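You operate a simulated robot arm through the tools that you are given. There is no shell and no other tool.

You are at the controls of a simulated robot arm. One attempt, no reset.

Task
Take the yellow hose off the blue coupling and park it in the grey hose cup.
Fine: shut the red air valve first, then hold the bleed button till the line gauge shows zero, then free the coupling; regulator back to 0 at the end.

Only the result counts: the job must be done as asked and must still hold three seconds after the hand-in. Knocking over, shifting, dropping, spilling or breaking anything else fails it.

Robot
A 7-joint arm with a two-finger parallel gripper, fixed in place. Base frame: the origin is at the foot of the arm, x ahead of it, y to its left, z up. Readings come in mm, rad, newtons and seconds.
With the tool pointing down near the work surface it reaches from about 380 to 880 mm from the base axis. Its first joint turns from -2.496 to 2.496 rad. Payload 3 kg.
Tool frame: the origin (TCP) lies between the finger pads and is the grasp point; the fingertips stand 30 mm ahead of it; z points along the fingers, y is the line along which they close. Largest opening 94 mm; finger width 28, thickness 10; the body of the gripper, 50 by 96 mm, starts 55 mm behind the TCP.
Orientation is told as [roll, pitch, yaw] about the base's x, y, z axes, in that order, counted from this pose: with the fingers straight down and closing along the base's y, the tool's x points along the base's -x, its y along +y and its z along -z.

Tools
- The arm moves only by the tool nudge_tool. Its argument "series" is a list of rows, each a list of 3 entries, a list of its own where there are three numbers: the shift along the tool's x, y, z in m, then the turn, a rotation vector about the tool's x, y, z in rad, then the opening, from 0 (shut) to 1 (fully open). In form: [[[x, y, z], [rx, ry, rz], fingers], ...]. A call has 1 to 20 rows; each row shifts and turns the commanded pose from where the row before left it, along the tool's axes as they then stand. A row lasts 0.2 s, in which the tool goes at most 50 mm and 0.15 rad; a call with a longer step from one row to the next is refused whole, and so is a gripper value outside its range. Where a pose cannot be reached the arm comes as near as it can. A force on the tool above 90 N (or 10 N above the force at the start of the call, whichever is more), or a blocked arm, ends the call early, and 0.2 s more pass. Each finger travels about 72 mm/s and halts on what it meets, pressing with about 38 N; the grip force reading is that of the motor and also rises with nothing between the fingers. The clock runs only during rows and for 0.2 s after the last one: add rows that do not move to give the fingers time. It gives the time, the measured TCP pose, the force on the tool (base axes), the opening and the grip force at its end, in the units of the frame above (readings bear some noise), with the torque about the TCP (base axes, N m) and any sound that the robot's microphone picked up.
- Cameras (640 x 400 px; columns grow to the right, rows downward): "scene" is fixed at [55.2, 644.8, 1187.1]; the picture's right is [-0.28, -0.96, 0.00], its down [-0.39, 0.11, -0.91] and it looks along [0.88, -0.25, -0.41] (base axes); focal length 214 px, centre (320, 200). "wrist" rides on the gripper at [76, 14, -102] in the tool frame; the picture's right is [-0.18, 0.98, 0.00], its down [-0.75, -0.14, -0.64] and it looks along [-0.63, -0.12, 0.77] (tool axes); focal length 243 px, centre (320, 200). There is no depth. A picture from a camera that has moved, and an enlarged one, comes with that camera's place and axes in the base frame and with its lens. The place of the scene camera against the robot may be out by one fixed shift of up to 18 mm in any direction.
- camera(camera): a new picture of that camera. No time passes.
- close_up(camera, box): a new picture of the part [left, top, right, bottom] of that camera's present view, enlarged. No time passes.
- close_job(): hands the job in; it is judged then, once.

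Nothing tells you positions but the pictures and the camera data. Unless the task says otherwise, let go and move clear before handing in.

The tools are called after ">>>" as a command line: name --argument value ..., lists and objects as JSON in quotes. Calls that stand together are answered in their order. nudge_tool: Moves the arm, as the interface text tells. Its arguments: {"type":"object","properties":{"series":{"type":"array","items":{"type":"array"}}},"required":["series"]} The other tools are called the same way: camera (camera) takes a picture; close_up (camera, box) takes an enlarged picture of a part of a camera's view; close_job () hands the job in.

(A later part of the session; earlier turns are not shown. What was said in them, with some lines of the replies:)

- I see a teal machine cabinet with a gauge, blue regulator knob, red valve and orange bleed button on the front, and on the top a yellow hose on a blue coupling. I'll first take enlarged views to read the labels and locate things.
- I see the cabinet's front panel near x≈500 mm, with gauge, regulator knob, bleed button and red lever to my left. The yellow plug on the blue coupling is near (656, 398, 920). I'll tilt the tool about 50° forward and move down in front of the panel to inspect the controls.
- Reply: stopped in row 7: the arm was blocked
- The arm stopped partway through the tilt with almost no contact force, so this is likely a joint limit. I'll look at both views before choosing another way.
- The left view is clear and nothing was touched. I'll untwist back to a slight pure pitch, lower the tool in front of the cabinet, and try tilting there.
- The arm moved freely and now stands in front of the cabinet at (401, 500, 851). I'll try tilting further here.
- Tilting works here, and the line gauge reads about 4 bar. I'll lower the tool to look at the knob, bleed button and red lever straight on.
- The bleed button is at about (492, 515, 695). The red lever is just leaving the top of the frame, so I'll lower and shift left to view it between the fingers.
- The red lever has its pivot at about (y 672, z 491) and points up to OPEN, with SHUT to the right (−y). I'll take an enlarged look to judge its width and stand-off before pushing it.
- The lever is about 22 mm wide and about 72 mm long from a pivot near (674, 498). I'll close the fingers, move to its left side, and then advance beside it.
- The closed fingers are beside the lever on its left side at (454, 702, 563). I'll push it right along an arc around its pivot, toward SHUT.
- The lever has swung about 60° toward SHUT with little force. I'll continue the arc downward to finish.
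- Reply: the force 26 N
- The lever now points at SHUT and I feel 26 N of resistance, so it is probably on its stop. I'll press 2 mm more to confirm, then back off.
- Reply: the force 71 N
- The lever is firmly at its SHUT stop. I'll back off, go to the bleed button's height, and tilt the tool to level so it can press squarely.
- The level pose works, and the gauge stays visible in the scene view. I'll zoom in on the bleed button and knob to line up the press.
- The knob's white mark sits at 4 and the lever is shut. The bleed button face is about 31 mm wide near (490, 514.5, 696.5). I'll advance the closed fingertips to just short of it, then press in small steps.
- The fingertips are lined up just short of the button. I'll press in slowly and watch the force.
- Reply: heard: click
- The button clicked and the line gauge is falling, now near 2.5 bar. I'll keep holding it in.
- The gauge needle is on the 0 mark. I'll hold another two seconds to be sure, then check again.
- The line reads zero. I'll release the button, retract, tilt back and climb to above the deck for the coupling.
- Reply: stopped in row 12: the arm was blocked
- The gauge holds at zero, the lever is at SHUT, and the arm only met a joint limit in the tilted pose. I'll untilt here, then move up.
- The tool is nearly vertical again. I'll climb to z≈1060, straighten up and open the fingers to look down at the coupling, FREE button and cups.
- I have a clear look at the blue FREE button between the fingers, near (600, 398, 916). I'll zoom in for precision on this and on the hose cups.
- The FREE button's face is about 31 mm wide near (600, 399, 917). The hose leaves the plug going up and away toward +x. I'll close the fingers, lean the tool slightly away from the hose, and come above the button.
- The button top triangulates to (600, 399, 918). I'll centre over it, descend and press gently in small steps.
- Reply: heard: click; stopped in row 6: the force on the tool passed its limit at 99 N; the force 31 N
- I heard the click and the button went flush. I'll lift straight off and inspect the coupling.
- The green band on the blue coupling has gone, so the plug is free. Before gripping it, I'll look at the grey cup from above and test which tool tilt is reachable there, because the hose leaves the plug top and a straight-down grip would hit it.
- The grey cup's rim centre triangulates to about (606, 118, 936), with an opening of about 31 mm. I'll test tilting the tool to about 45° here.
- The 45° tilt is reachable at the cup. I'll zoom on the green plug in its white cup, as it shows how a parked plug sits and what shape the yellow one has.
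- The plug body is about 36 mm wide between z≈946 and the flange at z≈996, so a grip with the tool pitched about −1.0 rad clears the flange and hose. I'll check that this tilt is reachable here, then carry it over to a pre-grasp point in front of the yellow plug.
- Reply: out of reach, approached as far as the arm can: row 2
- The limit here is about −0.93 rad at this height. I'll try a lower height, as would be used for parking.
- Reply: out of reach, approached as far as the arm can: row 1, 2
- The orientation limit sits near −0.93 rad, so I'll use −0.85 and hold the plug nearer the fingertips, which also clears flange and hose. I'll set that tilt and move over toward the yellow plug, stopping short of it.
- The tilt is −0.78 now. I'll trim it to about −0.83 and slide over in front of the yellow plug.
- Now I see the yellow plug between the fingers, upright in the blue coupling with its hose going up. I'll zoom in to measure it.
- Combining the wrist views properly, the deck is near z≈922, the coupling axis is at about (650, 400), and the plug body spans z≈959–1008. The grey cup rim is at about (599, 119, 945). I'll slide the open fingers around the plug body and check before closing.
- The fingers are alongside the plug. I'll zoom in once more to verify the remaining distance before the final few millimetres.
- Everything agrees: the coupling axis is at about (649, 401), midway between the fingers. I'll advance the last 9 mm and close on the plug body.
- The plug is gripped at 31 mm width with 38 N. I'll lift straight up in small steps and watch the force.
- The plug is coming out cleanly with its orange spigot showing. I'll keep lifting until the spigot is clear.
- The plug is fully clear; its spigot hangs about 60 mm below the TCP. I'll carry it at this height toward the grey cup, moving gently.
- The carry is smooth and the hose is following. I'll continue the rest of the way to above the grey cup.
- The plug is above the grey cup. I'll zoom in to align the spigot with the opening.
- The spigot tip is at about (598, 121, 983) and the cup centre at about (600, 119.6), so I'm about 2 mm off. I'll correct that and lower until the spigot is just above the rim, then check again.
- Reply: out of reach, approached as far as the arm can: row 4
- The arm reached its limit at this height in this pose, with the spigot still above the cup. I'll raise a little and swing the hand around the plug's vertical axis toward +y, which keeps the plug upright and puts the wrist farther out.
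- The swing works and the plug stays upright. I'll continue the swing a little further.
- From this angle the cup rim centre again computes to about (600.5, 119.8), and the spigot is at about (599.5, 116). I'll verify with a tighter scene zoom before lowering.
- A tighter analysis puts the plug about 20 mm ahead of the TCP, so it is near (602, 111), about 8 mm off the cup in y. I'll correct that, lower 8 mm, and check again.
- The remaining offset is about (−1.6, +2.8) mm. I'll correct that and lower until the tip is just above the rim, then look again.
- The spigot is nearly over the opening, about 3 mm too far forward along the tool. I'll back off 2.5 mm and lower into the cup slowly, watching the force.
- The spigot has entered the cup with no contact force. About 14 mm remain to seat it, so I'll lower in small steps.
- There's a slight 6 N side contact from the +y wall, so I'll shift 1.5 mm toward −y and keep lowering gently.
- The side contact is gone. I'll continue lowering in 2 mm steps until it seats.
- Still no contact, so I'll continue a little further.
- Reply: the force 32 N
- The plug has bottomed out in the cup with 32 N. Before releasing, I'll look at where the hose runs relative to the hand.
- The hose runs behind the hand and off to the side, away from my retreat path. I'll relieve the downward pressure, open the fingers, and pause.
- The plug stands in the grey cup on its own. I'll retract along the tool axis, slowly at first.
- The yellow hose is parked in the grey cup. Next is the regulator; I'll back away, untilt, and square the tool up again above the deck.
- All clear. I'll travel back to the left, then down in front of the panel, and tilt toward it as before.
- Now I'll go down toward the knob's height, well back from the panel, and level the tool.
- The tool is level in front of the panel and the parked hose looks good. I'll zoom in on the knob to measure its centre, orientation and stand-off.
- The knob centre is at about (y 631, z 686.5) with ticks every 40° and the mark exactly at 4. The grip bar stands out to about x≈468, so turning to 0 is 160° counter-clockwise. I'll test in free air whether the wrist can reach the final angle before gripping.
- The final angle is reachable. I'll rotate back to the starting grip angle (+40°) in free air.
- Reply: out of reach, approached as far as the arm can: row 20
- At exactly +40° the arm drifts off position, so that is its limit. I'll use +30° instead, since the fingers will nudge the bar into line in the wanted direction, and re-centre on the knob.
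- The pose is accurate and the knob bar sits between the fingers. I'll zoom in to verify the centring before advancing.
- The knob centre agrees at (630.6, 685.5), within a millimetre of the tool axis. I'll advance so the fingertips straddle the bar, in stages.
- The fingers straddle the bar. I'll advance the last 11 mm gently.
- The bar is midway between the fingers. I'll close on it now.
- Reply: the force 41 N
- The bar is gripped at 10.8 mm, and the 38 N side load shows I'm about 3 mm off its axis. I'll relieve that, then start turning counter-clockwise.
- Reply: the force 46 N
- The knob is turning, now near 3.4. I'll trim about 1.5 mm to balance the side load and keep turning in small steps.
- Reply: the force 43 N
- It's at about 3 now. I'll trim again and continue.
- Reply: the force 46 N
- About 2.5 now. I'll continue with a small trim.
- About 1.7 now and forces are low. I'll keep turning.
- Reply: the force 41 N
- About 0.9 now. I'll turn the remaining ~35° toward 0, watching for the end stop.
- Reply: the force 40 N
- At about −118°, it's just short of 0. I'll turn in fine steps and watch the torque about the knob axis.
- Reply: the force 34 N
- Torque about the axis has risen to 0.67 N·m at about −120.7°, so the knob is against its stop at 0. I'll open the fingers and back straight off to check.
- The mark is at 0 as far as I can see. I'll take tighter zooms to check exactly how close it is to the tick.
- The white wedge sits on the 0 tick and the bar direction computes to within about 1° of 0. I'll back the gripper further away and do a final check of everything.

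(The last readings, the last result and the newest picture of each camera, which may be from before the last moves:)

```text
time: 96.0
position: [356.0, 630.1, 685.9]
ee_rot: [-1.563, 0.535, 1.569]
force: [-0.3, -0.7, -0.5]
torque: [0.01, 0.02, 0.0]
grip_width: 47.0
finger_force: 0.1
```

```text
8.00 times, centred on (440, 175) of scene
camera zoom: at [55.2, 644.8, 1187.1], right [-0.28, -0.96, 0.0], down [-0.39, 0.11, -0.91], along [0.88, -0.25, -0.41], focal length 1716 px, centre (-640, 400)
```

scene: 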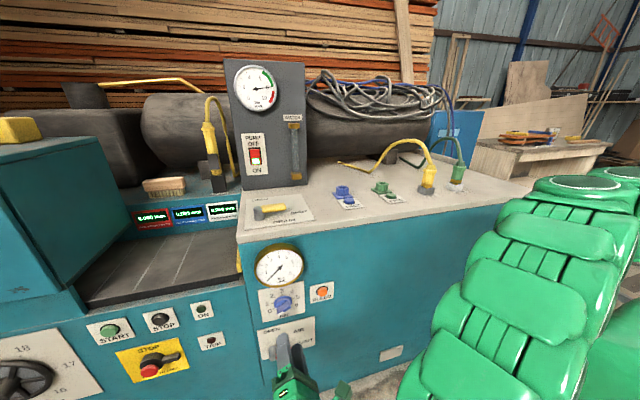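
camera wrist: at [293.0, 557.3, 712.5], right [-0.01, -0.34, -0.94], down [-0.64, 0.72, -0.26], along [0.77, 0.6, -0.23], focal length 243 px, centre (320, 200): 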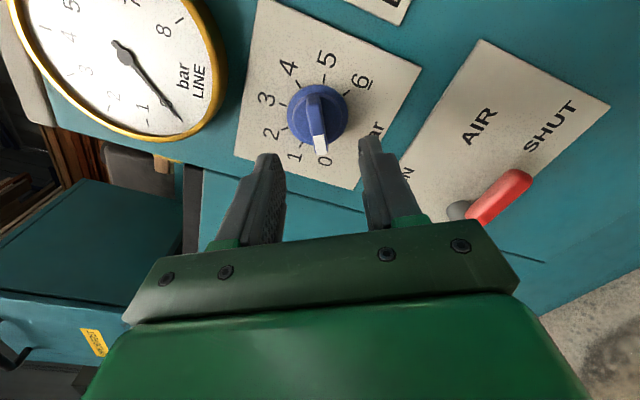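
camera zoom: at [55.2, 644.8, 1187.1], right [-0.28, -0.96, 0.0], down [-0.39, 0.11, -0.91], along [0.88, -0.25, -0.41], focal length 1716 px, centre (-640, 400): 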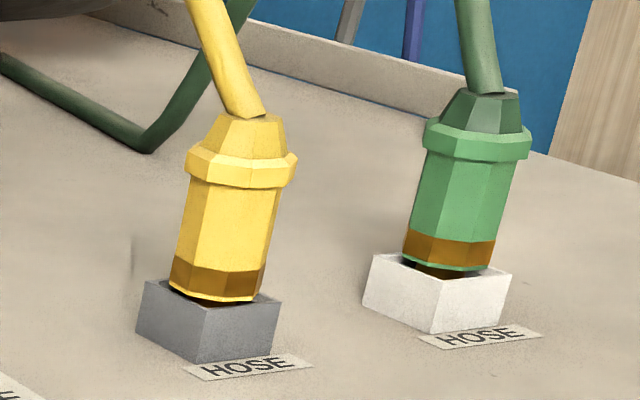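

Everything checks out. The yellow hose stands in the grey cup, the red lever is at SHUT, the line gauge reads 0, the regulator is at 0, and the gripper is open and clear. I'm handing in.

>>> close_job

```text
The job is handed in.
```

The yellow hose is off the blue coupling and parked upright in the grey hose cup. I handed the job in at that point and saw no verdict from the judging.

- **Air valve:** I turned the red lever from OPEN to SHUT first, until it was hard against its stop.
- **Bleed:** I held the bleed button until the line gauge read zero, plus two more seconds. It still read zero at the end.
- **Coupling:** I pressed the blue FREE button once and heard it click. I then lifted the plug straight out and lowered it into the grey cup until it bottomed out.
- **Regulator:** I turned the knob back from 4 to 0, where it came up against resistance. The pointer measures within about 1° of the 0 mark.

Pressing FREE, the force briefly peaked at 99 N and stopped that move. I saw no damage or shift afterwards. The gripper was open and clear of everything at hand-in, and nothing else in view had been knocked or moved.
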